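You operate a simulated robot arm through the tools that you are given. There is no shell and no other tool. Be economical: measure what you need, move in short steps, check, and stop when the job is done.

The job below is to be done with a simulated robot arm. You get a single attempt, and the scene is never put back.

TASK
Test the bolted pump's solenoid with the trolley, then stow the grey plug.
Fine: trolley on, dial to COIL, grey plug in the pump's blue outlet, white button; the plug goes back in its grey rest.

Only the result counts: the job must be done as asked and must still hold three seconds after the hand-in. Knocking over, shifting, dropping, spilling or breaking anything else fails it.

THE ROBOT
A 6-joint arm with a fingered hand on a trunk, on a base that drives. Base frame: it is fixed to the floor where the robot stands at the start and does not move with it; the origin is under the middle of the robot, x ahead of it, y to its left, z up; the surface under the hand at the start is at about z = 980. Lengths are in mm, angles in rad, forces in N, time in s.
With the tool pointing down near the work surface it reaches from about 260 to 720 mm from the robot's upright axis, wherever it stands. Its first joint turns from -2.897 to 2.897 rad. Places, roughly: blue outlet of the bolted pump [1100, 400, 1000]; green power button [500, -200, 1000]; grey dial [500, 0, 1000]; grey plug (3x3x5 cm) [600, -100, 1000]; grey plug rest [600, -100, 1000]; grey solenoid [1000, 500, 1000]; red pump knob [1100, 500, 1100]. Payload 4 kg.
The tool frame sits at the grasp point between the pads (the TCP): z along the fingers, y along the line on which they close. The tips reach 26 mm beyond it. The gripper opens to 148 mm. The gripper's body begins 73 mm behind the TCP. The gripper is a hand of 3 fingers: y runs from the thumb to the fingers, the wrist lies at [0, 0, -239] in the tool frame, and closing takes about 1.5 s.
Orientation is told as [roll, pitch, yaw] about the base's x, y, z axes, in that order, counted from this pose: with the fingers straight down and closing along the base's y, the tool's x points along the base's -x, its y along +y and its z along -z.

THE INTERFACE
- The arm moves only by the tool play_rows. Its argument "increments" is a list of rows, each a list of 6 numbers: the shift along the tool's x, y, z in cm, then the turn, a rotation vector about the tool's x, y, z in rad. In form: [[x, y, z, rx, ry, rz], ...]. A call has 1 to 20 rows; each row is the pose to reach, as a shift and turn from the pose commanded when the call began, along the tool's axes at that moment. "gripper" is the opening, from 0 (shut) to 1 (fully open), set as the call begins (left out, the last holds). A row lasts 0.2 s, in which the tool goes at most 50 mm and 0.15 rad; a call with a longer step from one row to the next is refused whole, and so is a gripper value outside its range. Where a pose cannot be reached the arm comes as near as it can. A force on the tool above 60 N (or 10 N above the force at the start of the call, whichever is more), or a blocked arm, ends the call early, and 0.2 s more pass. Each finger travels about 153 mm/s and halts on what it meets, pressing with about 23 N; the grip force reading is that of the motor and also rises with nothing between the fingers. The clock runs only during rows and for 0.2 s after the last one: add rows that repeat a pose to give the fingers time. The reply holds the time, the measured pose of the TCP, the force on the tool along the base axes, the opening and the grip force, in the units named above and with some noise, with the torque about the TCP (base axes, N m) and any sound that the robot's microphone picked up.
- Cameras (640 x 400 px; columns grow to the right, rows downward): "scene" is now at [24.9, 157.7, 1550.8]; the picture's right is [-0.03, -1.00, 0.00], its down [-0.63, 0.02, -0.77] and it looks along [0.77, -0.02, -0.63] (base axes); focal length 273 px, centre (320, 200). "wrist" rides on the gripper at [68, -39, -90] in the tool frame; the picture's right is [0.50, 0.87, 0.00], its down [-0.66, 0.38, -0.65] and it looks along [-0.57, 0.33, 0.76] (tool axes); focal length 222 px, centre (320, 200). There is no depth. A picture from a camera that has moved, and an enlarged one, comes with that camera's place and axes in the base frame and with its lens.
- snapshot(camera): a new picture of that camera. It takes no simulated time.
- raise_lower(by): slides the trunk up (or, below 0, down) by that many mm; the arm and the scene camera ride with it, the base frame stays. It gives what a move gives, with no picture.
- roll_base(legs): drives the robot by 1 to 6 legs, each [ahead, left, turn to the left] in mm, mm and rad, along the robot's own axes; the way and the turn of a leg run together, so that a leg with both is an arc; at most 1500 mm and 3.142 rad a leg. The arm and the cameras ride along, it lands a little off, and it stops where it bumps. It gives what a move gives.
- curl_fingers(finger1, finger2, thumb_bend): sets how far each is bent, from 0 (flat) to 1 (curled in); at 0.3 the hand is open as for a grip, at 0.7 the pads meet at the TCP. One left out holds its place. A second passes; each finger stops where it meets its share of the squeeze, and holds until it gets a number again. A gripper value or a shape takes the hand back. It gives what a move gives, with no picture; readings hold the bend of each and the force on the fingers (four entries, about 0 where the hand has none), thumb and palm.
- grasp_type(shape): the hand has 3 fingers and takes this shape, open, in about a second: jaw (thumb against the fingers, like two jaws); tri (thumb and two fingers); tip (a fingertip pinch); poke (one finger out to press); point (the index stretched); flat (the hand flat); cup (the hand cupped); fist (a fist). The gripper value then closes the fingers along that shape, each until it touches; the sizes above hold for jaw. It gives what a move gives, with no picture.
- aim_head(pan, tilt): turns the head with the scene camera to pan (to the left, within 2.705 rad either way) and tilt (down, from -0.506 to 1.204), counted from straight ahead of the robot. It gives what a move gives.
- close_up(camera, box): a new picture of the part [left, top, right, bottom] of that camera's present view, enlarged. It takes no simulated time.
- hand_in(): hands the job in; it is judged then, once.

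Go step by step. Nothing tells you exact positions but the pictures and the camera data: compare them with the known pose of the tool, close in by small moves and look again before you grip or let go. The budget is 120 turns and 90 pictures, counting those below and the enlarged ones. Unless the task says otherwise, let go and move clear before handing in, and close with one line.

The tools are called after "Call:" as name(argument=value, ...) on one line, values as JSON. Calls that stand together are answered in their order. play_rows: Moves the arm, as the interface text tells. Its arguments: {"type":"object","properties":{"increments":{"type":"array","items":{"type":"array","items":{"type":"number"}}},"gripper":{"type":"number"}},"required":["increments"]} The other tools are called the same way: raise_lower (by) slides the trunk up or down; grasp_type (shape) gives the hand a shape; curl_fingers (finger1, finger2, thumb_bend) moves the fingers one by one; roll_base (legs) drives the base; aim_head (pan, tilt) turns the head that bears the scene camera; snapshot (camera) takes a picture; close_up (camera, box) takes an enlarged picture of a part of a camera's view; hand_in () hands the job in.

At the start:

```text
time_s: 0.0
ee_pos: [479.5, -17.5, 1286.8]
ee_rot: [0.0, 0.0, 0.001]
contact_force: [0.5, 0.1, 0.4]
moment: [0.0, -0.03, -0.02]
finger_gap: 147.8
gripper_force: 0.2
shape: jaw
bend: [0.3, 0.3, 0.3]
finger forces: [0.1, 0.1, 0.0, 0.0, 0.0, 0.1]
trunk travel left (down, up): [-500.0, 90.0]
robot x, y, heading: [-3.0, 1.9, 0.009]
head pan, tilt: [-0.031, 0.684]
```

scene: 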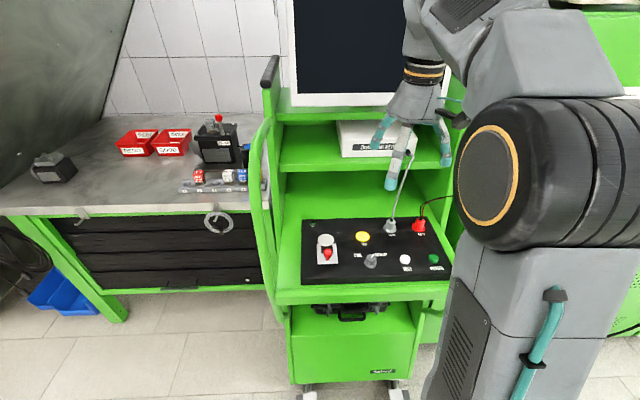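
wrist: 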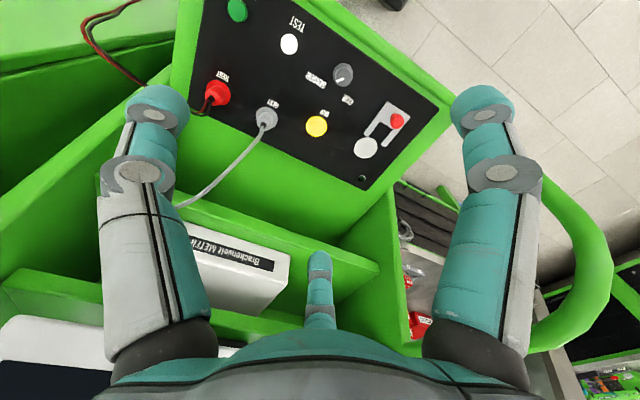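

I see a green trolley with a black panel (dial, buttons, grey and red plugs) and the bench with the pump to the left. I'll enlarge both before moving.

Call:
close_up(camera="scene", box=[290, 200, 470, 300])

Call:
close_up(camera="scene", box=[110, 100, 290, 210])

Call:
close_up(camera="wrist", box=[180, 0, 460, 200])

```text
3.56 times, centred on (380, 250) of scene
camera zoom: at [24.9, 157.7, 1550.8], right [-0.03, -1.0, 0.0], down [-0.63, 0.02, -0.77], along [0.77, -0.02, -0.63], focal length 972 px, centre (107, 22)
```

zoom: 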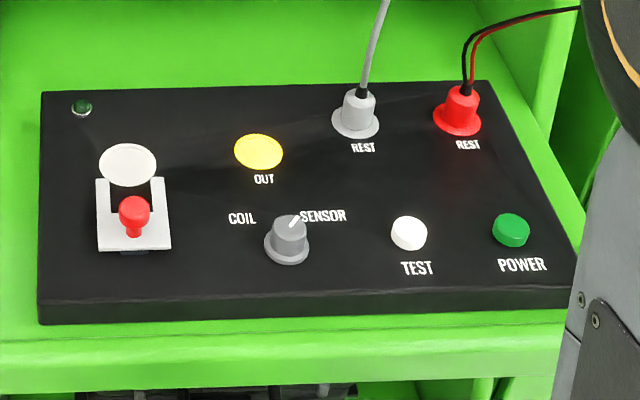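

```text
3.56 times, centred on (200, 155) of scene
camera zoom: at [24.9, 157.7, 1550.8], right [-0.03, -1.0, 0.0], down [-0.63, 0.02, -0.77], along [0.77, -0.02, -0.63], focal length 972 px, centre (747, 360)
```

zoom: 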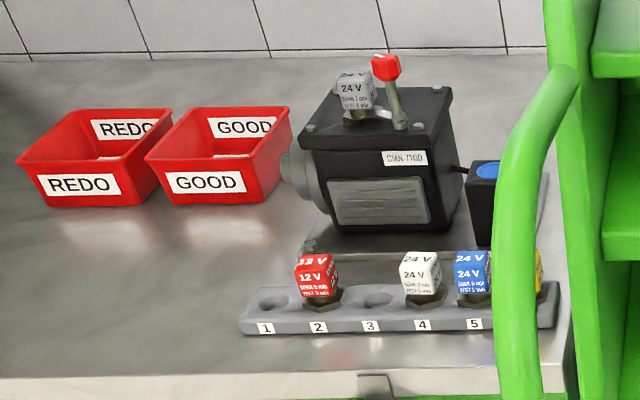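

```text
2.00 times, centred on (320, 100) of wrist
camera zoom: at [411.3, -56.0, 1377.7], right [-0.5, 0.87, 0.0], down [0.66, 0.38, 0.65], along [0.57, 0.33, -0.76], focal length 444 px, centre (320, 400)
```

zoom: 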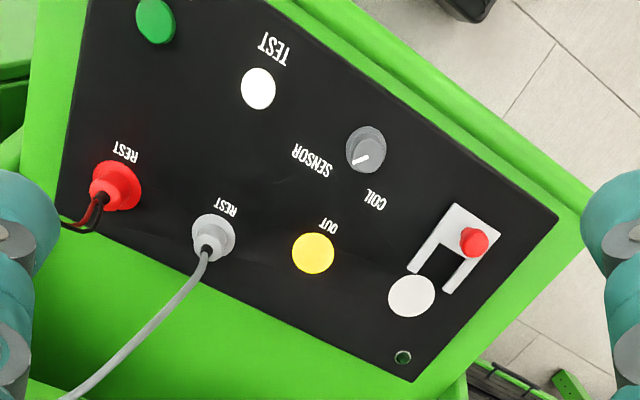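

The panel's lower row is at about x≈467, with POWER near y≈-149, TEST near y≈-75 and the dial near (458, 10). I'll close the fingers and hover above POWER.

Call:
play_rows(increments=[[0.2, -2.2, 3, 0, 0, 0], [0.4, -4.4, 6, 0, 0, 0], [0.6, -6.6, 9, 0, 0, 0], [0.8, -8.8, 12, 0, 0, 0], [1.0, -11, 15, 0, 0, 0], [1.25, -13.1, 18, 0, 0, 0], [1.25, -13.1, 18, 0, 0, 0], [1.25, -13.1, 18, 0, 0, 0]], gripper=0)

Call:
snapshot(camera="wrist")

Call:
snapshot(camera="scene")

```text
time_s: 1.8
ee_pos: [466.7, -148.4, 1105.2]
ee_rot: [0.0, 0.001, 0.001]
contact_force: [-0.3, 0.4, 0.2]
moment: [0.01, 0.03, 0.0]
finger_gap: 0.0
gripper_force: 22.5
shape: jaw
bend: [0.7, 0.7, 0.7]
finger forces: [0.0, 0.1, 0.0, 0.1, 0.1, 0.0]
trunk travel left (down, up): [-500.0, 90.0]
robot x, y, heading: [-0.3, 3.4, -0.0]
head pan, tilt: [-0.031, 0.684]
```

```text
84 pictures are left
camera wrist: at [399.8, -186.7, 1196.8], right [-0.5, 0.87, 0.0], down [0.66, 0.38, 0.65], along [0.57, 0.33, -0.76], focal length 222 px, centre (320, 200)
```

wrist: 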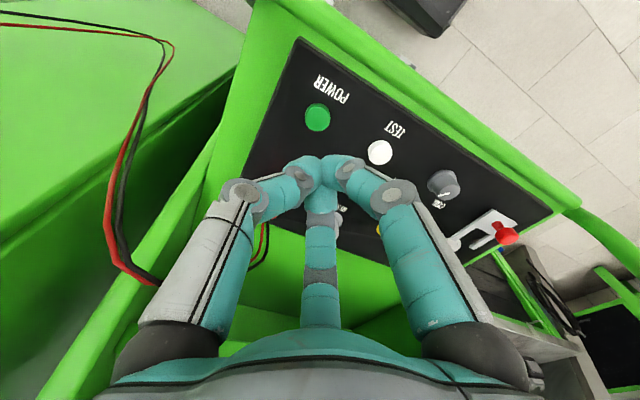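

```text
83 pictures are left
camera scene: at [24.8, 157.9, 1550.7], right [-0.03, -1.0, 0.0], down [-0.63, 0.02, -0.77], along [0.77, -0.02, -0.63], focal length 273 px, centre (320, 200)
```

scene: 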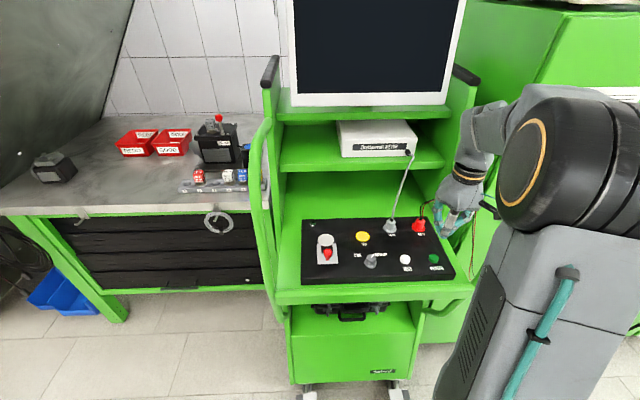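

POWER's top triangulates to (467, -150, 990). I'll press it with the closed fingertips and come back up.

Call:
play_rows(increments=[[0, -0.16, 3, 0, 0, 0], [0, -0.16, 6, 0, 0, 0], [0, -0.16, 8, 0, 0, 0], [0, -0.16, 8.5, 0, 0, 0], [0, -0.16, 8.7, 0, 0, 0], [0, -0.16, 8.9, 0, 0, 0], [0, -0.16, 9.1, 0, 0, 0], [0, -0.16, 9.3, 0, 0, 0], [0, -0.16, 9.5, 0, 0, 0]])

Call:
snapshot(camera="wrist")

Call:
close_up(camera="scene", box=[290, 200, 490, 300])

```text
time_s: 3.8
ee_pos: [465.2, -150.1, 1012.1]
ee_rot: [-0.001, -0.003, 0.0]
contact_force: [2.4, 2.4, 22.4]
moment: [0.08, -0.05, 0.01]
finger_gap: 0.1
gripper_force: 22.9
shape: jaw
bend: [0.7, 0.7, 0.7]
finger forces: [0.0, 0.1, 0.1, 0.0, 0.0, 0.0]
trunk travel left (down, up): [-500.0, 90.0]
robot x, y, heading: [-1.7, -1.4, -0.001]
head pan, tilt: [-0.031, 0.684]
heard: click
```

```text
82 pictures are left
camera wrist: at [398.1, -188.2, 1103.7], right [-0.5, 0.87, 0.0], down [0.65, 0.38, 0.66], along [0.57, 0.33, -0.75], focal length 222 px, centre (320, 200)
```

wrist: 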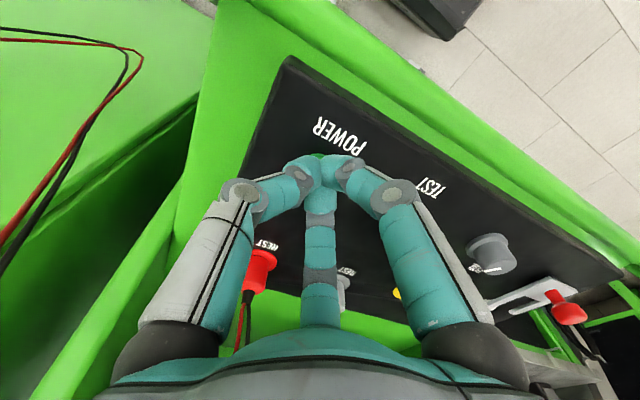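

```text
3.20 times, centred on (390, 250) of scene
camera zoom: at [23.7, 158.3, 1551.1], right [-0.03, -1.0, 0.0], down [-0.63, 0.02, -0.78], along [0.77, -0.02, -0.63], focal length 875 px, centre (96, 40)
```

zoom: 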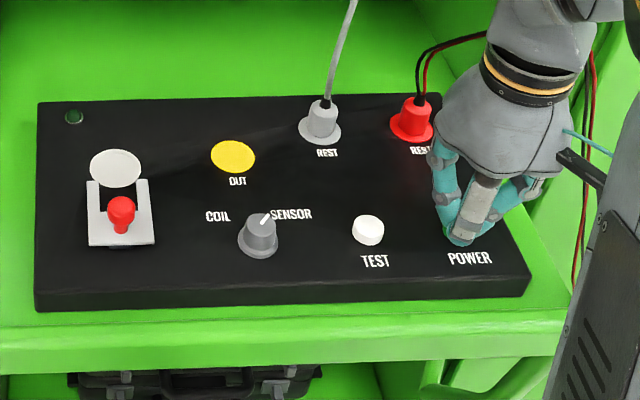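

A click was heard. I'll lift and check whether the trolley powered up.

Call:
play_rows(increments=[[0, 0, -3, 0, 0, 0], [0, 0, -6, 0, 0, 0], [0, 3, -9, 0, 0, 0], [0, 6, -9, 0, 0, 0], [0, 10, -9, 0, 0, 0], [0, 14, -9, 0, 0, 0], [0, 16, -9, 0, 0, 0], [0, 16, -9, 0, 0, 0]])

Call:
snapshot(camera="scene")

Call:
snapshot(camera="wrist")

```text
time_s: 5.6
ee_pos: [467.3, 10.7, 1100.9]
ee_rot: [-0.001, -0.001, -0.002]
contact_force: [0.0, 0.3, -0.7]
moment: [-0.02, -0.02, -0.02]
finger_gap: 0.0
gripper_force: 22.8
shape: jaw
bend: [0.7, 0.7, 0.7]
finger forces: [0.1, 0.1, 0.1, 0.1, 0.0, 0.1]
trunk travel left (down, up): [-500.0, 90.0]
robot x, y, heading: [0.4, -0.0, -0.006]
head pan, tilt: [-0.031, 0.684]
```

```text
80 pictures are left
camera scene: at [24.9, 157.8, 1550.8], right [-0.03, -1.0, 0.0], down [-0.63, 0.02, -0.77], along [0.77, -0.02, -0.63], focal length 273 px, centre (320, 200)
```

scene: 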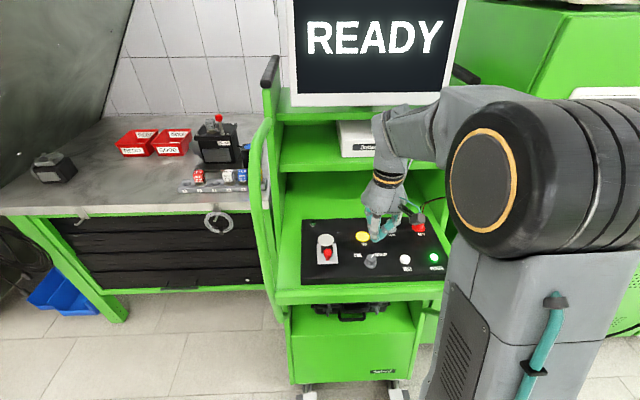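

```text
79 pictures are left
camera wrist: at [398.7, -27.8, 1192.7], right [-0.5, 0.87, 0.0], down [0.66, 0.38, 0.65], along [0.57, 0.33, -0.76], focal length 222 px, centre (320, 200)
```

wrist: 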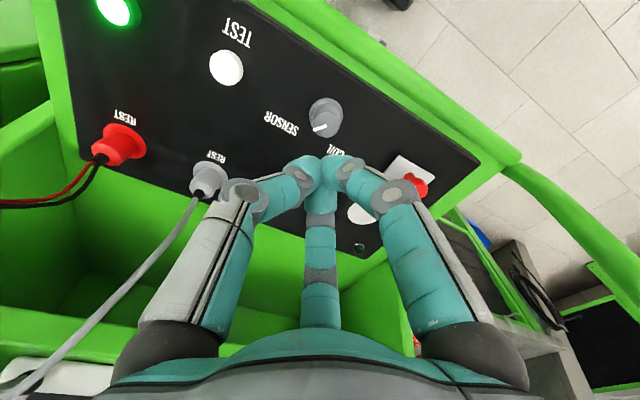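

The screen reads READY and the green button glows. Next is the dial, so I'll zoom in on it.

Call:
close_up(camera="wrist", box=[255, 70, 415, 170])

Call:
close_up(camera="scene", box=[330, 230, 430, 290])

```text
4.00 times, centred on (335, 120) of wrist
camera zoom: at [398.7, -27.8, 1192.7], right [-0.5, 0.87, 0.0], down [0.66, 0.38, 0.65], along [0.57, 0.33, -0.76], focal length 888 px, centre (260, 520)
```

zoom: 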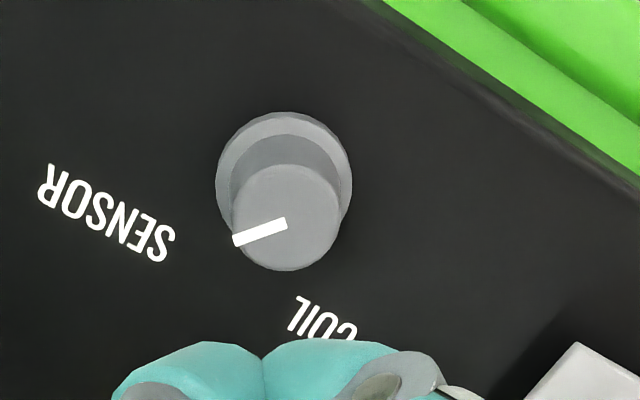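

```text
6.40 times, centred on (380, 260) of scene
camera zoom: at [24.9, 157.8, 1550.8], right [-0.03, -1.0, 0.0], down [-0.63, 0.02, -0.77], along [0.77, -0.02, -0.63], focal length 1749 px, centre (-64, -184)
```

zoom: 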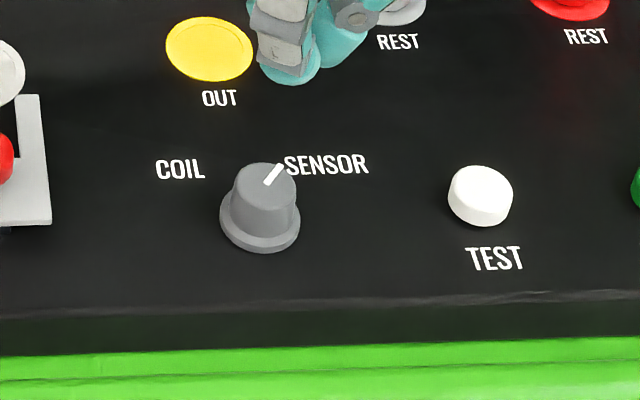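

The dial's cap is about 22 mm across, centred near (460, 13) with its top at z≈1010, and it points to SENSOR, about -36° off +x. I'll open the fingers partway, pre-rotate, and hover over it.

Call:
play_rows(increments=[[0.2, 0.1, 0, 0, 0, 0.15], [0.5, 0.2, 0, 0, 0, 0.3], [0.73, 0.23, 0, 0, 0, 0.45], [0.73, 0.23, 1, 0, 0, 0.6], [0.73, 0.23, 3, 0, 0, 0.6], [0.73, 0.23, 4, 0, 0, 0.6], [0.73, 0.23, 4, 0, 0, 0.6]], gripper=0.45)

Call:
snapshot(camera="wrist")

```text
time_s: 7.2
ee_pos: [458.8, 13.7, 1061.0]
ee_rot: [-0.001, 0.0, -0.601]
contact_force: [0.1, 0.0, 0.6]
moment: [0.0, 0.01, 0.01]
finger_gap: 66.1
gripper_force: 0.1
shape: jaw
bend: [0.39, 0.39, 0.7]
finger forces: [0.1, 0.1, 0.1, 0.0, 0.0, 0.1]
trunk travel left (down, up): [-500.0, 90.0]
robot x, y, heading: [0.5, -2.1, 0.0]
head pan, tilt: [-0.031, 0.684]
```

```text
76 pictures are left
camera wrist: at [381.5, 19.6, 1152.5], right [0.08, 1.0, 0.0], down [0.75, -0.06, 0.65], along [0.65, -0.05, -0.76], focal length 222 px, centre (320, 200)
```

wrist: 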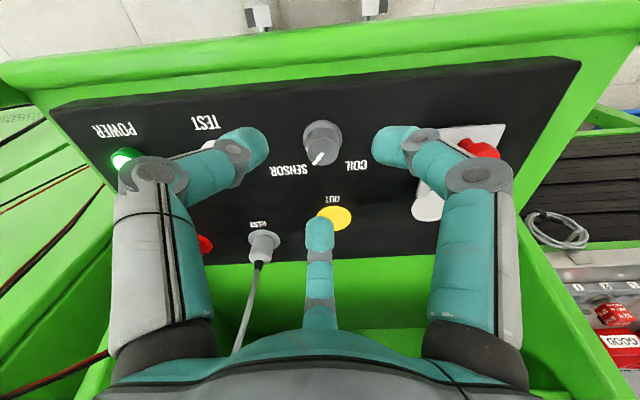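

The hand is a three-finger centric grip, and I'm hovering over the dial. I'll zoom in to check centring.

Call:
close_up(camera="wrist", box=[240, 100, 400, 200])

```text
4.00 times, centred on (320, 150) of wrist
camera zoom: at [381.5, 19.6, 1152.5], right [0.08, 1.0, 0.0], down [0.75, -0.06, 0.65], along [0.65, -0.05, -0.76], focal length 888 px, centre (320, 400)
```

zoom: 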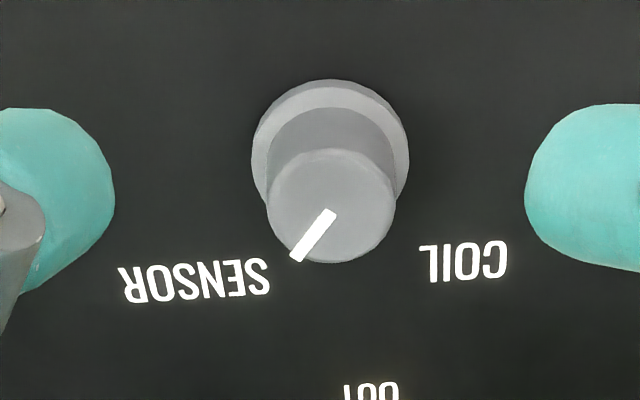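

The dial's centre is (460, 15.3). I'll shift 2 mm, go down around it and close.

Call:
play_rows(increments=[[0, 0.2, 1.5, 0, 0, 0], [0, 0.2, 3, 0, 0, 0], [0, 0.2, 4, 0, 0, 0], [0, 0.2, 4.6, 0, 0, 0], [0, 0.2, 4.6, 0, 0, 0]])

Call:
play_rows(increments=[[0, 0, 0, 0, 0, 0], [0, 0, 0, 0, 0, 0], [0, 0, 0, 0, 0, 0], [0, 0, 0, 0, 0, 0]], gripper=0.05)

Call:
snapshot(camera="wrist")

```text
time_s: 8.4
ee_pos: [459.4, 13.9, 1014.5]
ee_rot: [0.0, 0.0, -0.599]
contact_force: [-0.4, 0.1, -0.8]
moment: [0.0, 0.02, 0.0]
finger_gap: 66.4
gripper_force: 0.1
shape: jaw
bend: [0.39, 0.39, 0.7]
finger forces: [0.0, 0.0, 0.0, 0.0, 0.0, 0.0]
trunk travel left (down, up): [-500.0, 90.0]
robot x, y, heading: [-1.5, 0.9, -0.002]
head pan, tilt: [-0.031, 0.684]
```

```text
time_s: 9.4
ee_pos: [458.8, 13.9, 1015.1]
ee_rot: [0.0, 0.001, -0.601]
contact_force: [1.9, -2.1, 5.2]
moment: [-0.08, -0.13, 0.04]
finger_gap: 15.0
gripper_force: 23.6
shape: jaw
bend: [0.73, 0.59, 0.7]
finger forces: [20.4, 24.3, 0.0, 0.0, 22.9, 0.1]
trunk travel left (down, up): [-500.0, 90.0]
robot x, y, heading: [-1.4, -2.6, -0.005]
head pan, tilt: [-0.031, 0.684]
```

```text
74 pictures are left
camera wrist: at [382.2, 21.0, 1106.6], right [0.08, 1.0, 0.0], down [0.75, -0.06, 0.65], along [0.65, -0.05, -0.76], focal length 222 px, centre (320, 200)
```

wrist: 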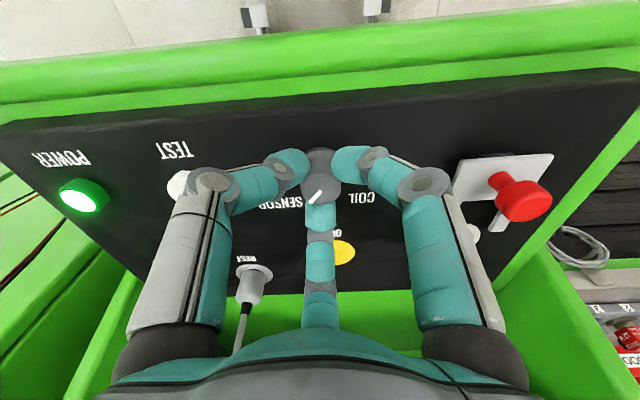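

Three fingers hold the knob. I'll turn it counter-clockwise seen from above, which is negative about tool z, towards COIL.

Call:
play_rows(increments=[[0, 0, 0, 0, 0, -0.12], [0, 0, 0, 0, 0, -0.24], [0, 0, 0, 0, 0, -0.36], [0, 0, 0, 0, 0, -0.48], [0, 0, 0, 0, 0, -0.6], [0, 0, 0, 0, 0, -0.72], [0, 0, 0, 0, 0, -0.84], [0, 0, 0, 0, 0, -0.96], [0, 0, 0, 0, 0, -1.08], [0, 0, 0, 0, 0, -1.2], [0, 0, 0, 0, 0, -1.25]])

Call:
close_up(camera="scene", box=[330, 200, 450, 280])

Call:
snapshot(camera="wrist")

```text
time_s: 11.8
ee_pos: [460.4, 13.7, 1014.6]
ee_rot: [0.001, 0.0, 0.651]
contact_force: [4.9, -5.9, -0.7]
moment: [-0.12, -0.16, -0.04]
finger_gap: 15.1
gripper_force: 23.0
shape: jaw
bend: [0.73, 0.73, 0.7]
finger forces: [18.6, 21.4, 0.0, 0.0, 27.4, 0.0]
trunk travel left (down, up): [-500.0, 90.0]
robot x, y, heading: [-1.1, -0.1, 0.001]
head pan, tilt: [-0.031, 0.684]
```

```text
5.00 times, centred on (390, 240) of scene
camera zoom: at [25.7, 157.0, 1550.8], right [-0.03, -1.0, 0.0], down [-0.63, 0.02, -0.77], along [0.77, -0.02, -0.63], focal length 1367 px, centre (-30, 0)
```

zoom: 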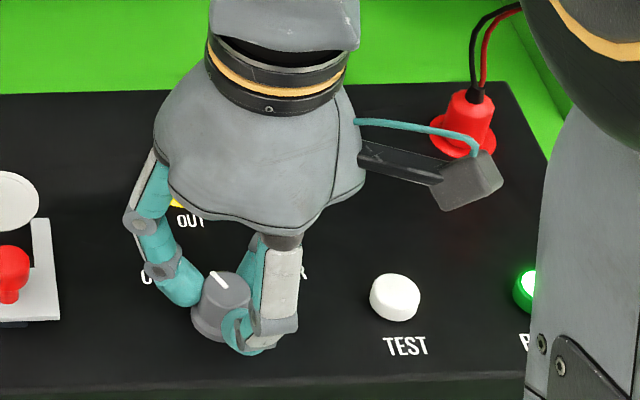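

```text
72 pictures are left
camera wrist: at [431.0, -58.2, 1106.9], right [-0.92, 0.39, 0.0], down [0.29, 0.7, 0.65], along [0.25, 0.6, -0.76], focal length 222 px, centre (320, 200)
```

wrist: 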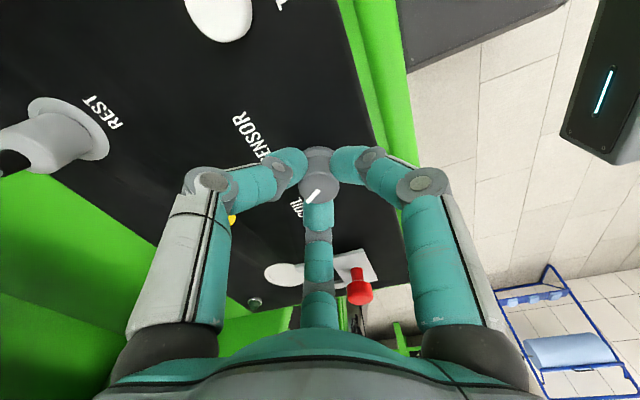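

The pointer has turned towards COIL. I'll let go, lift and verify.

Call:
play_rows(increments=[[0, 0, 0, 0, 0, 0], [0, 0, 0, 0, 0, 0], [0, 0, 0, 0, 0, 0], [0, 0, -2, 0, 0, 0], [0, 0, -5, 0, 0, 0], [0, 0, -9, 0, 0, 0.12], [0, 0, -12, 0, 0, 0.27], [0, 0, -12, 0, 0, 0.42], [0, 0, -12, 0, 0, 0.57], [0, 0, -12, 0, 0, 0.65]], gripper=0.45)

Call:
snapshot(camera="wrist")

Call:
close_up(camera="scene", box=[300, 210, 460, 310])

```text
time_s: 14.0
ee_pos: [459.5, 13.1, 1135.3]
ee_rot: [0.001, 0.0, -0.004]
contact_force: [0.5, 0.0, 0.7]
moment: [0.04, -0.02, -0.03]
finger_gap: 66.2
gripper_force: 0.1
shape: jaw
bend: [0.39, 0.39, 0.7]
finger forces: [0.0, 0.0, 0.0, 0.0, 0.0, 0.0]
trunk travel left (down, up): [-500.0, 90.0]
robot x, y, heading: [-0.9, 0.0, 0.001]
head pan, tilt: [-0.031, 0.684]
```

```text
71 pictures are left
camera wrist: at [392.7, -24.6, 1226.5], right [-0.5, 0.87, 0.0], down [0.66, 0.38, 0.65], along [0.57, 0.33, -0.76], focal length 222 px, centre (320, 200)
```

wrist: 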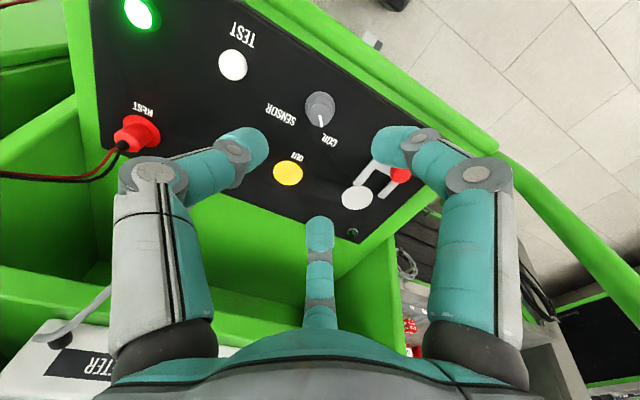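

```text
4.00 times, centred on (380, 260) of scene
camera zoom: at [24.9, 157.7, 1550.8], right [-0.03, -1.0, 0.0], down [-0.63, 0.02, -0.77], along [0.77, -0.02, -0.63], focal length 1093 px, centre (80, -40)
```

zoom: 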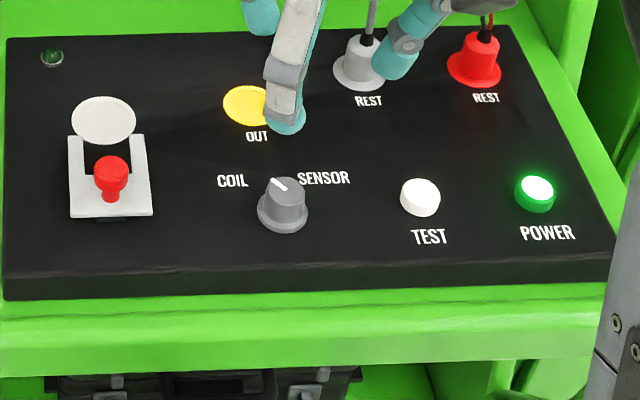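

The dial reads COIL. The grey plug is near (591, -65), with its cable rising towards +x to the shelf. I'll approach with the hand open and yawed +0.5 so the cable enters the gap facing +x.

Call:
play_rows(increments=[[0, -1, 0, 0, 0, -0.13], [0, -3, 0, 0, 0, -0.26], [-1, -5, 0, 0, 0, -0.39], [-3, -7, 0, 0, 0, -0.5], [-5, -7.8, 0, 0, 0, -0.5], [-7, -7.8, 0, 0, 0, -0.5], [-7, -7.8, 0, 0, 0, -0.5]], gripper=1)

Call:
snapshot(camera="wrist")

Call:
snapshot(camera="scene")

```text
time_s: 15.6
ee_pos: [530.1, -64.2, 1136.2]
ee_rot: [0.0, 0.003, 0.502]
contact_force: [0.5, 0.1, -0.9]
moment: [0.03, 0.04, 0.04]
finger_gap: 148.1
gripper_force: 0.2
shape: jaw
bend: [0.3, 0.3, 0.3]
finger forces: [0.0, 0.0, 0.0, 0.0, 0.0, 0.0]
trunk travel left (down, up): [-500.0, 90.0]
robot x, y, heading: [1.3, 1.0, -0.0]
head pan, tilt: [-0.031, 0.684]
```

```text
69 pictures are left
camera wrist: at [489.3, -130.6, 1227.0], right [-0.85, 0.52, 0.0], down [0.39, 0.65, 0.65], along [0.34, 0.56, -0.76], focal length 222 px, centre (320, 200)
```

wrist: 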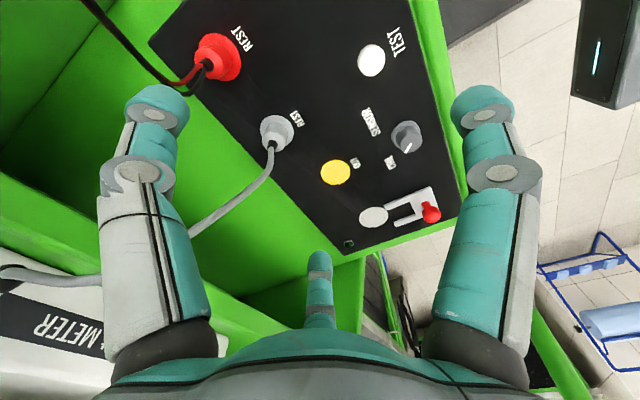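

```text
68 pictures are left
camera scene: at [25.1, 157.7, 1550.8], right [-0.03, -1.0, 0.0], down [-0.63, 0.02, -0.77], along [0.77, -0.02, -0.63], focal length 273 px, centre (320, 200)
```

scene: 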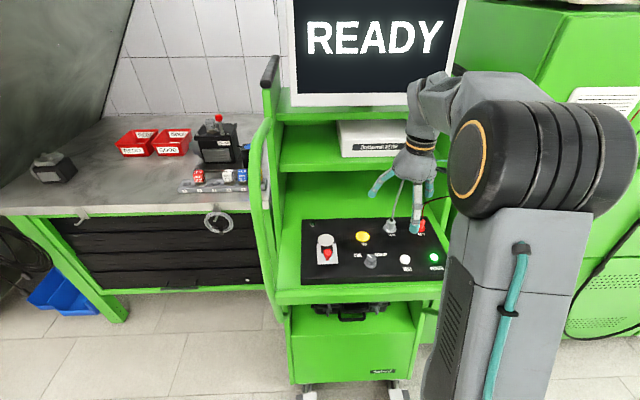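

Call:
close_up(camera="wrist", box=[220, 90, 348, 170])

```text
5.00 times, centred on (284, 130) of wrist
camera zoom: at [489.3, -130.6, 1227.0], right [-0.85, 0.52, 0.0], down [0.39, 0.65, 0.65], along [0.34, 0.56, -0.76], focal length 1111 px, centre (500, 550)
```

zoom: 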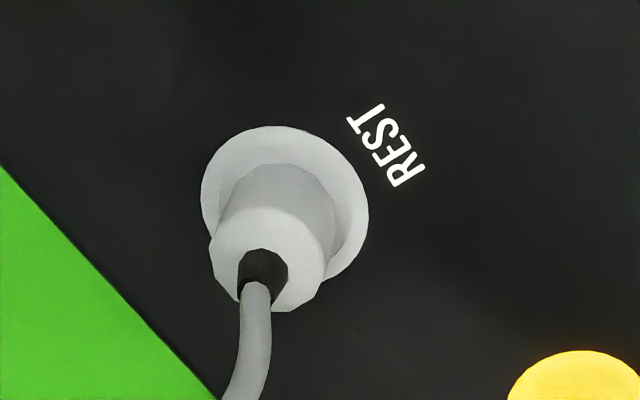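

The plug is at (587, -65), with its body from z≈985 to 1009. I'll move over it, narrow the opening and go down most of the way.

Call:
play_rows(increments=[[-1.7, -0.94, 0, 0, 0, 0], [-3.4, -1.88, 0, 0, 0, 0], [-4.95, -2.82, 0, 0, 0, 0], [-4.95, -2.82, 2, 0, 0, 0], [-4.95, -2.82, 4, 0, 0, 0], [-4.95, -2.82, 6, 0, 0, 0], [-4.95, -2.82, 7.5, 0, 0, 0], [-4.95, -2.82, 7.5, 0, 0, 0]], gripper=0.45)

Call:
snapshot(camera="wrist")

Call:
close_up(camera="scene", box=[330, 130, 490, 280])

```text
time_s: 17.4
ee_pos: [587.8, -65.9, 1060.2]
ee_rot: [0.0, 0.0, 0.499]
contact_force: [0.2, -0.7, -0.4]
moment: [0.01, 0.03, 0.02]
finger_gap: 67.1
gripper_force: 0.0
shape: jaw
bend: [0.39, 0.39, 0.7]
finger forces: [0.0, 0.1, 0.0, 0.0, 0.1, 0.0]
trunk travel left (down, up): [-500.0, 90.0]
robot x, y, heading: [-2.3, 1.5, 0.004]
head pan, tilt: [-0.031, 0.684]
```

```text
66 pictures are left
camera wrist: at [547.0, -131.7, 1151.1], right [-0.85, 0.52, 0.0], down [0.39, 0.65, 0.65], along [0.34, 0.56, -0.76], focal length 222 px, centre (320, 200)
```

wrist: 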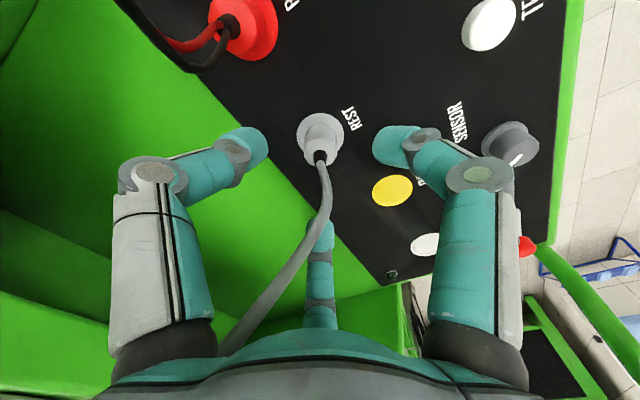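

```text
2.67 times, centred on (410, 205) of scene
camera zoom: at [25.0, 157.7, 1550.8], right [-0.03, -1.0, 0.0], down [-0.63, 0.02, -0.77], along [0.77, -0.02, -0.63], focal length 729 px, centre (80, 187)
```

zoom: 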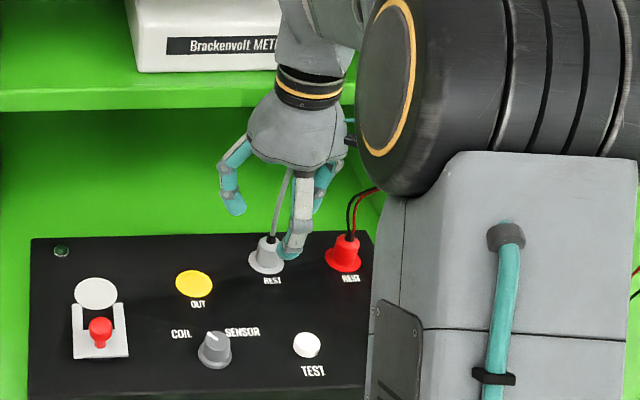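

The cable sits in the gap between the thumb and a finger. I'll check centring before the last descent.

Call:
close_up(camera="wrist", box=[256, 90, 384, 170])

```text
5.00 times, centred on (320, 130) of wrist
camera zoom: at [547.0, -131.7, 1151.1], right [-0.85, 0.52, 0.0], down [0.39, 0.65, 0.65], along [0.34, 0.56, -0.76], focal length 1111 px, centre (320, 550)
```

zoom: 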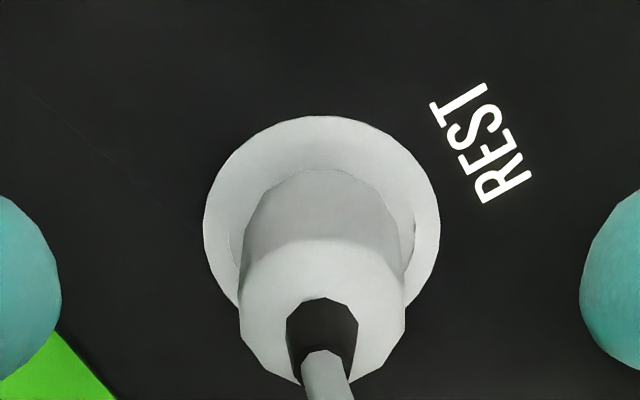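

Well centred. I'll descend and grip.

Call:
play_rows(increments=[[0, 0, 1.5, 0, 0, 0], [0, 0, 3, 0, 0, 0], [0, 0, 4, 0, 0, 0], [0, 0, 4.6, 0, 0, 0], [0, 0, 4.6, 0, 0, 0]])

Call:
play_rows(increments=[[0, 0, 0, 0, 0, 0], [0, 0, 0, 0, 0, 0], [0, 0, 0, 0, 0, 0], [0, 0, 0, 0, 0, 0]], gripper=0)

Call:
snapshot(camera="wrist")

```text
time_s: 18.6
ee_pos: [585.8, -65.4, 1013.6]
ee_rot: [0.0, 0.0, 0.499]
contact_force: [0.5, -0.8, -0.1]
moment: [0.05, 0.02, -0.04]
finger_gap: 67.0
gripper_force: 0.1
shape: jaw
bend: [0.39, 0.39, 0.7]
finger forces: [0.0, 0.1, 0.1, 0.0, 0.0, 0.1]
trunk travel left (down, up): [-500.0, 90.0]
robot x, y, heading: [0.1, 0.3, -0.002]
head pan, tilt: [-0.031, 0.684]
```

```text
time_s: 19.6
ee_pos: [586.8, -64.9, 1015.5]
ee_rot: [0.0, 0.001, 0.499]
contact_force: [0.3, 1.4, 0.0]
moment: [0.03, -0.03, 0.0]
finger_gap: 19.6
gripper_force: 23.5
shape: jaw
bend: [0.74, 0.74, 0.7]
finger forces: [19.9, 19.6, 0.0, 0.1, 20.5, 0.1]
trunk travel left (down, up): [-500.0, 90.0]
robot x, y, heading: [0.8, 1.1, 0.004]
head pan, tilt: [-0.031, 0.684]
```

```text
63 pictures are left
camera wrist: at [545.6, -131.3, 1105.6], right [-0.85, 0.52, 0.0], down [0.39, 0.65, 0.65], along [0.34, 0.56, -0.76], focal length 222 px, centre (320, 200)
```

wrist: 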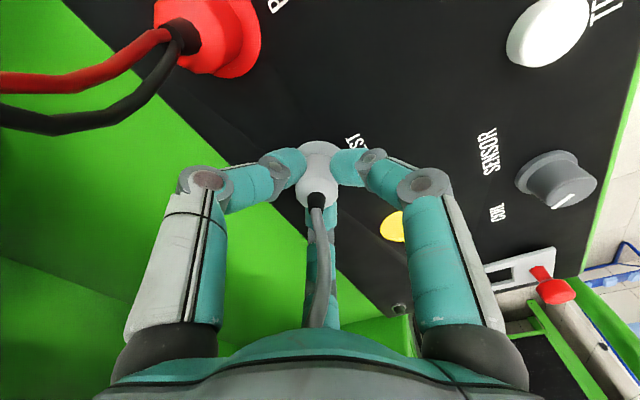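

Grip is good. I'll lift the plug straight up slowly.

Call:
play_rows(increments=[[0, 0, -0.5, 0, 0, 0], [0, 0, -1, 0, 0, 0], [0, 0, -1.5, 0, 0, 0], [0, 0, -2, 0, 0, 0], [0, 0, -3, 0, 0, 0], [0, 0, -4.5, 0, 0, 0], [0, 0, -6, 0, 0, 0], [0, 0, -8, 0, 0, 0], [0, 0, -10, 0, 0, 0], [0, 0, -10, 0, 0, 0]])

Call:
snapshot(camera="wrist")

Call:
snapshot(camera="scene")

```text
time_s: 21.8
ee_pos: [587.7, -65.8, 1114.4]
ee_rot: [-0.001, 0.0, 0.499]
contact_force: [0.2, -0.9, -0.7]
moment: [-0.06, -0.02, 0.0]
finger_gap: 19.7
gripper_force: 22.9
shape: jaw
bend: [0.74, 0.74, 0.7]
finger forces: [19.8, 19.5, 0.0, 0.0, 20.8, 0.1]
trunk travel left (down, up): [-500.0, 90.0]
robot x, y, heading: [-1.4, -2.1, -0.003]
head pan, tilt: [-0.031, 0.684]
```

```text
62 pictures are left
camera wrist: at [546.9, -131.6, 1206.5], right [-0.85, 0.52, 0.0], down [0.39, 0.65, 0.65], along [0.34, 0.56, -0.76], focal length 222 px, centre (320, 200)
```

wrist: 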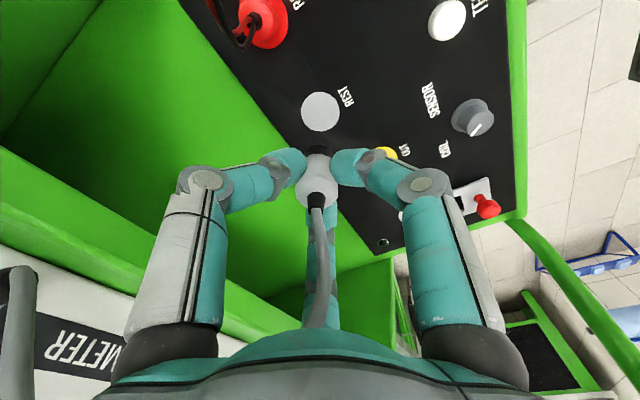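

```text
61 pictures are left
camera scene: at [24.9, 157.7, 1550.8], right [-0.03, -1.0, 0.0], down [-0.63, 0.02, -0.77], along [0.77, -0.02, -0.63], focal length 273 px, centre (320, 200)
```

scene: 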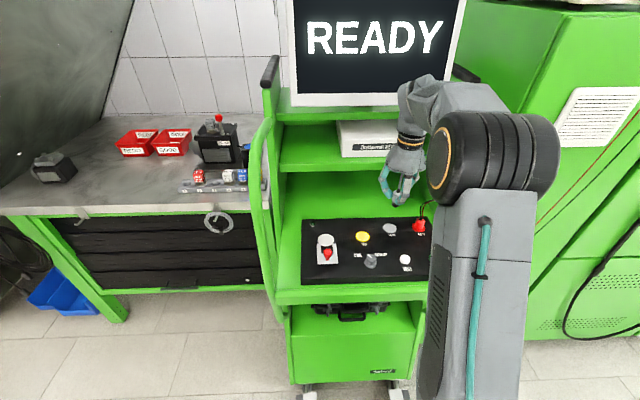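

The plug is out, and its seat pose was TCP (587, -65.5, 1014.5) at yaw 0.5. Before choosing a route I'll turn the head to the pump and the trolley's left side.

Call:
aim_head(pan=0.4, tilt=0.5)

Call:
snapshot(camera="scene")

```text
time_s: 22.7
ee_pos: [587.5, -64.8, 1114.3]
ee_rot: [-0.001, -0.001, 0.499]
contact_force: [0.4, -0.3, 0.5]
moment: [-0.01, 0.03, 0.0]
finger_gap: 19.6
gripper_force: 22.4
shape: jaw
bend: [0.74, 0.74, 0.7]
finger forces: [19.8, 19.5, 0.1, 0.0, 20.8, 0.1]
trunk travel left (down, up): [-500.0, 90.0]
robot x, y, heading: [1.2, -2.6, 0.001]
head pan, tilt: [0.4, 0.499]
```

```text
60 pictures are left
camera scene: at [23.3, 195.8, 1567.2], right [0.39, -0.92, 0.0], down [-0.44, -0.19, -0.88], along [0.81, 0.34, -0.48], focal length 273 px, centre (320, 200)
```

scene: 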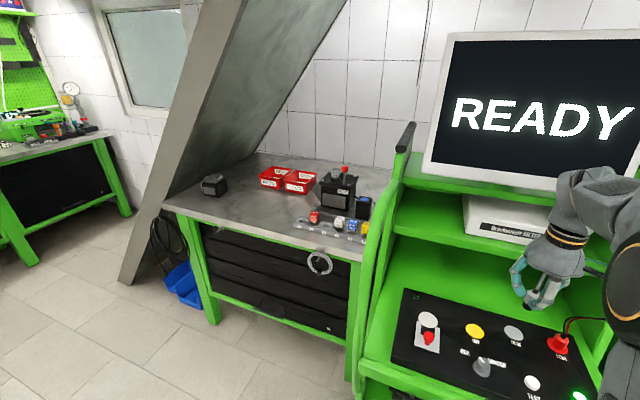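

The pump stands on the bench left of the trolley, and the trolley's side handle bars the direct way. I'll lift and pull the plug back in front of the trolley, watching the force in case the cable drags.

Call:
play_rows(increments=[[0, 0, -3, 0, 0, 0], [0, 0, -6, 0, 0, 0], [2, 1.8, -8, 0, 0, 0], [4.5, 4.2, -10, 0, 0, 0], [7, 6.5, -11.5, 0, 0, 0.1], [9.7, 9, -13, 0, 0, 0.2], [12.2, 11.4, -13.6, 0, 0, 0.3], [14.7, 13.7, -13.6, 0, 0, 0.4], [17, 16, -13.6, 0, 0, 0.5], [19.4, 18, -13.6, 0, 0, 0.5], [19.4, 18, -13.6, 0, 0, 0.5]])

Call:
snapshot(camera="scene")

Call:
snapshot(camera="wrist")

```text
time_s: 25.1
ee_pos: [331.1, -0.2, 1250.0]
ee_rot: [0.0, -0.002, -0.003]
contact_force: [-0.8, 0.1, -1.6]
moment: [-0.03, -0.02, 0.03]
finger_gap: 19.4
gripper_force: 23.0
shape: jaw
bend: [0.74, 0.74, 0.7]
finger forces: [19.8, 19.5, 0.0, 0.0, 21.0, 0.0]
trunk travel left (down, up): [-500.0, 90.0]
robot x, y, heading: [2.3, -1.5, -0.001]
head pan, tilt: [0.4, 0.499]
```

```text
59 pictures are left
camera scene: at [23.0, 195.9, 1567.2], right [0.39, -0.92, 0.0], down [-0.44, -0.19, -0.88], along [0.81, 0.34, -0.48], focal length 273 px, centre (320, 200)
```

scene: 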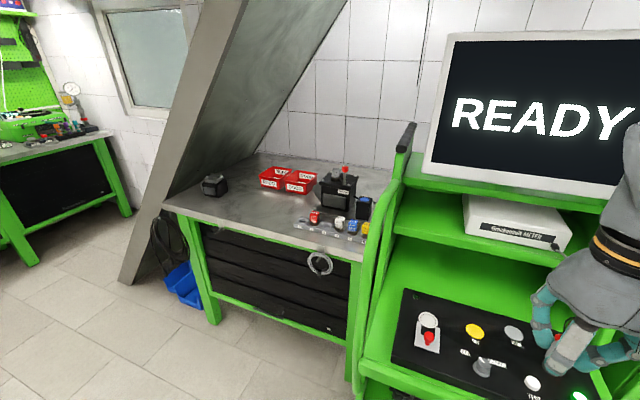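

```text
58 pictures are left
camera wrist: at [263.3, -38.1, 1341.8], right [-0.5, 0.87, 0.0], down [0.66, 0.38, 0.65], along [0.57, 0.33, -0.76], focal length 222 px, centre (320, 200)
```

wrist: 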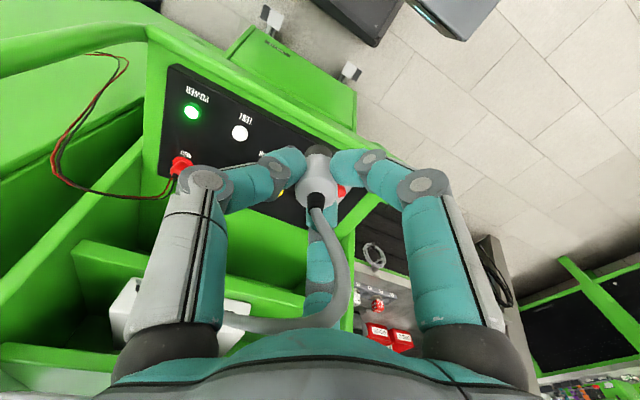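

No cable force. I'll look down to judge the robot's footprint and the floor to the left.

Call:
aim_head(pan=0.7, tilt=1.15)

Call:
snapshot(camera="scene")

```text
time_s: 26.1
ee_pos: [331.5, 0.3, 1250.6]
ee_rot: [-0.002, 0.0, -0.001]
contact_force: [0.7, 0.0, -0.2]
moment: [-0.03, 0.0, -0.02]
finger_gap: 19.4
gripper_force: 22.9
shape: jaw
bend: [0.74, 0.74, 0.7]
finger forces: [19.7, 19.4, 0.0, 0.0, 21.0, 0.1]
trunk travel left (down, up): [-500.0, 90.0]
robot x, y, heading: [2.0, 3.9, 0.007]
head pan, tilt: [0.7, 1.15]
```

```text
57 pictures are left
camera scene: at [-15.0, 198.9, 1516.4], right [0.64, -0.77, 0.0], down [-0.7, -0.59, -0.41], along [0.31, 0.26, -0.91], focal length 273 px, centre (320, 200)
```

scene: 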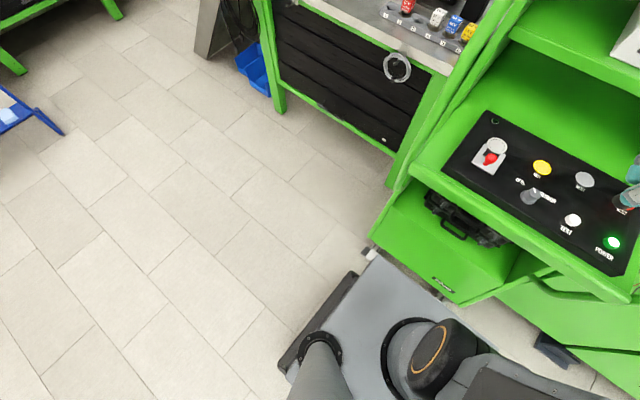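

The base is about 230 mm half-width and 370 mm to the front, so I must stand sideways at the bench to reach the outlet. I'll back off, go left, and look again before turning.

Call:
roll_base(legs=[[-250, 0, 0], [0, 650, 0]])

Call:
aim_head(pan=-0.1, tilt=0.4)

Call:
snapshot(camera="scene")

Call:
close_up(camera="scene", box=[300, 130, 460, 230])

```text
time_s: 31.2
ee_pos: [81.7, 650.4, 1250.7]
ee_rot: [0.0, -0.001, -0.015]
contact_force: [-0.3, 0.3, 0.1]
moment: [-0.01, -0.01, 0.03]
finger_gap: 19.6
gripper_force: 23.6
shape: jaw
bend: [0.74, 0.74, 0.7]
finger forces: [19.8, 19.5, 0.0, 0.0, 21.0, 0.0]
trunk travel left (down, up): [-500.0, 90.0]
robot x, y, heading: [-249.2, 657.0, -0.015]
head pan, tilt: [0.7, 1.15]
```

```text
time_s: 32.3
ee_pos: [82.2, 650.2, 1250.2]
ee_rot: [0.001, 0.001, -0.016]
contact_force: [-0.8, 0.7, -1.0]
moment: [0.0, -0.02, 0.0]
finger_gap: 19.5
gripper_force: 23.1
shape: jaw
bend: [0.74, 0.74, 0.7]
finger forces: [19.9, 19.4, 0.0, 0.0, 21.0, 0.1]
trunk travel left (down, up): [-500.0, 90.0]
robot x, y, heading: [-253.1, 652.2, -0.017]
head pan, tilt: [-0.099, 0.4]
```

```text
56 pictures are left
camera scene: at [-215.9, 806.1, 1576.3], right [-0.11, -0.99, 0.0], down [-0.39, 0.04, -0.92], along [0.91, -0.1, -0.39], focal length 273 px, centre (320, 200)
```

scene: 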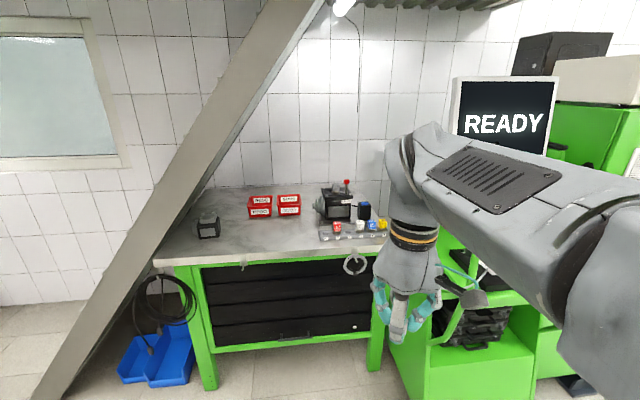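

```text
4.00 times, centred on (380, 180) of scene
camera zoom: at [-215.9, 806.1, 1576.3], right [-0.11, -0.99, 0.0], down [-0.39, 0.04, -0.92], along [0.91, -0.1, -0.39], focal length 1093 px, centre (80, 280)
```

zoom: 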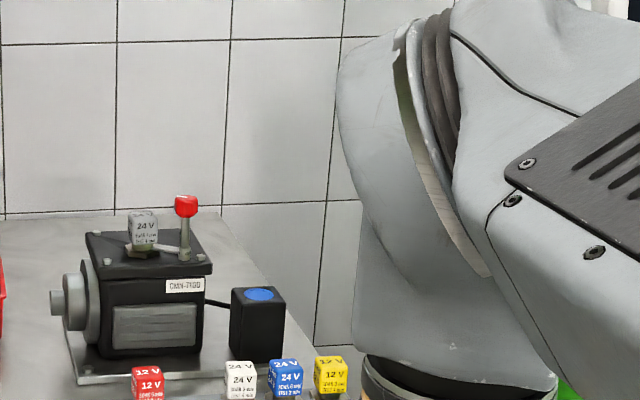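

The bench top seems to be at about z 920, with the outlet near (1045, 424, 1010) and its opening facing up. I'll turn the robot right so its left flank faces the bench.

Call:
roll_base(legs=[[0, 0, -1.555]])

```text
time_s: 36.6
ee_pos: [-262.3, 323.4, 1250.4]
ee_rot: [0.0, 0.0, -1.608]
contact_force: [-0.6, -0.2, -0.3]
moment: [-0.01, -0.01, 0.01]
finger_gap: 19.5
gripper_force: 23.2
shape: jaw
bend: [0.74, 0.74, 0.7]
finger forces: [19.6, 19.5, 0.0, 0.1, 20.9, 0.1]
trunk travel left (down, up): [-500.0, 90.0]
robot x, y, heading: [-248.3, 658.3, -1.609]
head pan, tilt: [-0.099, 0.4]
```

Now I'll swing the arm round to the robot's left, towards the bench, turning the hand with it.

Call:
play_rows(increments=[[-0.3, 3.4, 0, 0, 0, -0.1], [-0.8, 7, 0, 0, 0, -0.2], [-0.9, 10.6, 0, 0, 0, -0.3], [0.3, 14, 0, 0, 0, -0.4], [1.9, 17.3, 0, 0, 0, -0.5], [3.8, 20.3, 0, 0, 0, -0.6], [6, 23.2, 0, 0, 0, -0.7], [8.4, 25.8, 0, 0, 0, -0.8], [11.1, 28.2, 0, 0, 0, -0.9], [14, 30.3, 0, 0, 0, -1.0], [17.2, 32.1, 0, 0, 0, -1.1], [20.5, 33.6, 0, 0, 0, -1.2], [20.5, 33.6, 0, 0, 0, -1.2]])

Call:
aim_head(pan=1.25, tilt=0.6)

Call:
snapshot(camera="scene")

```text
time_s: 39.4
ee_pos: [82.0, 517.0, 1249.7]
ee_rot: [0.0, 0.0, -0.406]
contact_force: [1.0, -0.4, -0.5]
moment: [-0.03, 0.0, 0.0]
finger_gap: 19.3
gripper_force: 22.9
shape: jaw
bend: [0.74, 0.74, 0.7]
finger forces: [19.5, 19.5, 0.1, 0.0, 21.1, 0.0]
trunk travel left (down, up): [-500.0, 90.0]
robot x, y, heading: [-249.5, 652.1, -1.61]
head pan, tilt: [-0.099, 0.4]
```

```text
time_s: 40.9
ee_pos: [81.1, 517.9, 1249.9]
ee_rot: [0.0, 0.0, -0.41]
contact_force: [0.7, -0.2, -0.3]
moment: [0.05, 0.01, -0.02]
finger_gap: 19.4
gripper_force: 23.4
shape: jaw
bend: [0.74, 0.74, 0.7]
finger forces: [19.3, 19.6, 0.0, 0.1, 21.1, 0.1]
trunk travel left (down, up): [-500.0, 90.0]
robot x, y, heading: [-244.9, 658.5, -1.606]
head pan, tilt: [1.25, 0.6]
```

```text
54 pictures are left
camera scene: at [-4.2, 677.6, 1558.1], right [-0.35, -0.94, 0.0], down [-0.53, 0.2, -0.83], along [0.77, -0.29, -0.56], focal length 273 px, centre (320, 200)
```

scene: 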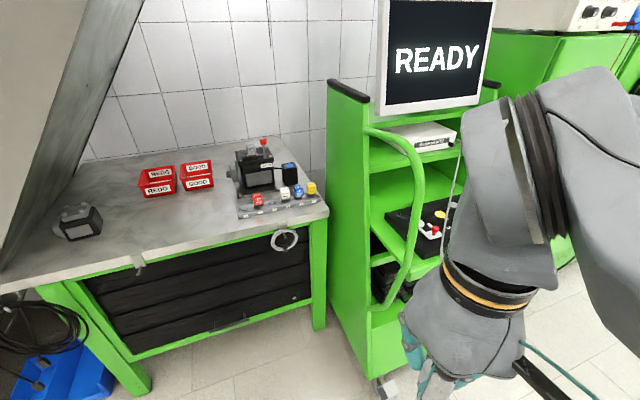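

From this side the outlet again comes out near (1045, 430, 1010). I'll straighten the heading and drive sideways to the bench.

Call:
roll_base(legs=[[0, 0, 0.035], [0, 690, 0]])

Call:
aim_head(pan=1.05, tilt=0.75)

Call:
snapshot(camera="scene")

Call:
snapshot(camera="wrist")

```text
time_s: 45.0
ee_pos: [751.7, 526.3, 1250.6]
ee_rot: [0.001, 0.0, -0.375]
contact_force: [-0.2, 0.6, -0.3]
moment: [0.0, 0.01, -0.01]
finger_gap: 19.4
gripper_force: 22.9
shape: jaw
bend: [0.74, 0.74, 0.7]
finger forces: [19.4, 19.4, 0.0, 0.0, 21.0, 0.0]
trunk travel left (down, up): [-500.0, 90.0]
robot x, y, heading: [420.4, 655.2, -1.575]
head pan, tilt: [1.25, 0.6]
```

```text
time_s: 45.7
ee_pos: [752.4, 526.4, 1251.4]
ee_rot: [0.0, 0.0, -0.374]
contact_force: [-1.3, 0.4, 0.1]
moment: [0.0, -0.01, 0.01]
finger_gap: 19.3
gripper_force: 23.4
shape: jaw
bend: [0.74, 0.74, 0.7]
finger forces: [19.3, 19.5, 0.1, 0.0, 21.0, 0.1]
trunk travel left (down, up): [-500.0, 90.0]
robot x, y, heading: [417.0, 655.0, -1.577]
head pan, tilt: [1.051, 0.75]
```

```text
53 pictures are left
camera scene: at [650.2, 671.0, 1545.3], right [-0.5, -0.87, 0.0], down [-0.59, 0.34, -0.73], along [0.63, -0.37, -0.68], focal length 273 px, centre (320, 200)
```

scene: 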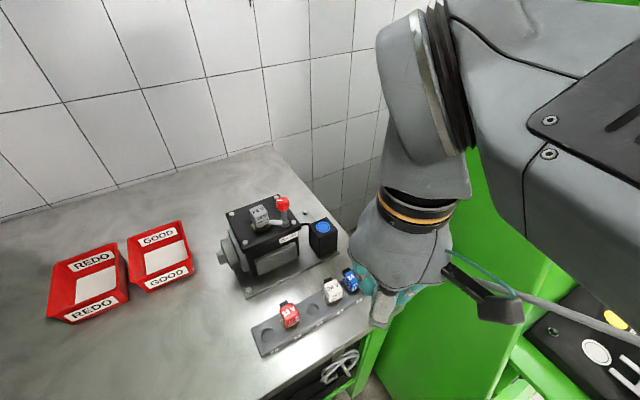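

```text
52 pictures are left
camera wrist: at [675.1, 515.5, 1341.8], right [-0.15, 0.99, 0.0], down [0.75, 0.11, 0.65], along [0.65, 0.1, -0.76], focal length 222 px, centre (320, 200)
```

wrist: 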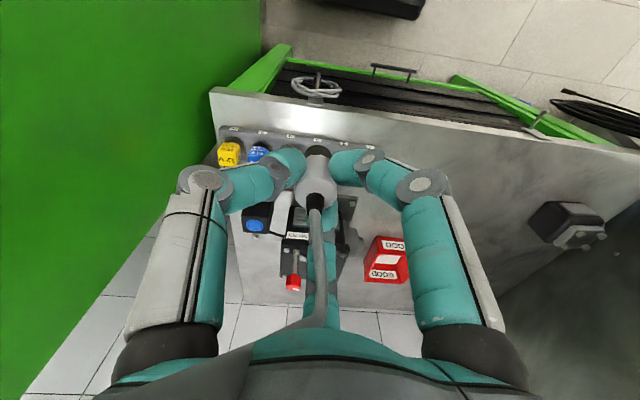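

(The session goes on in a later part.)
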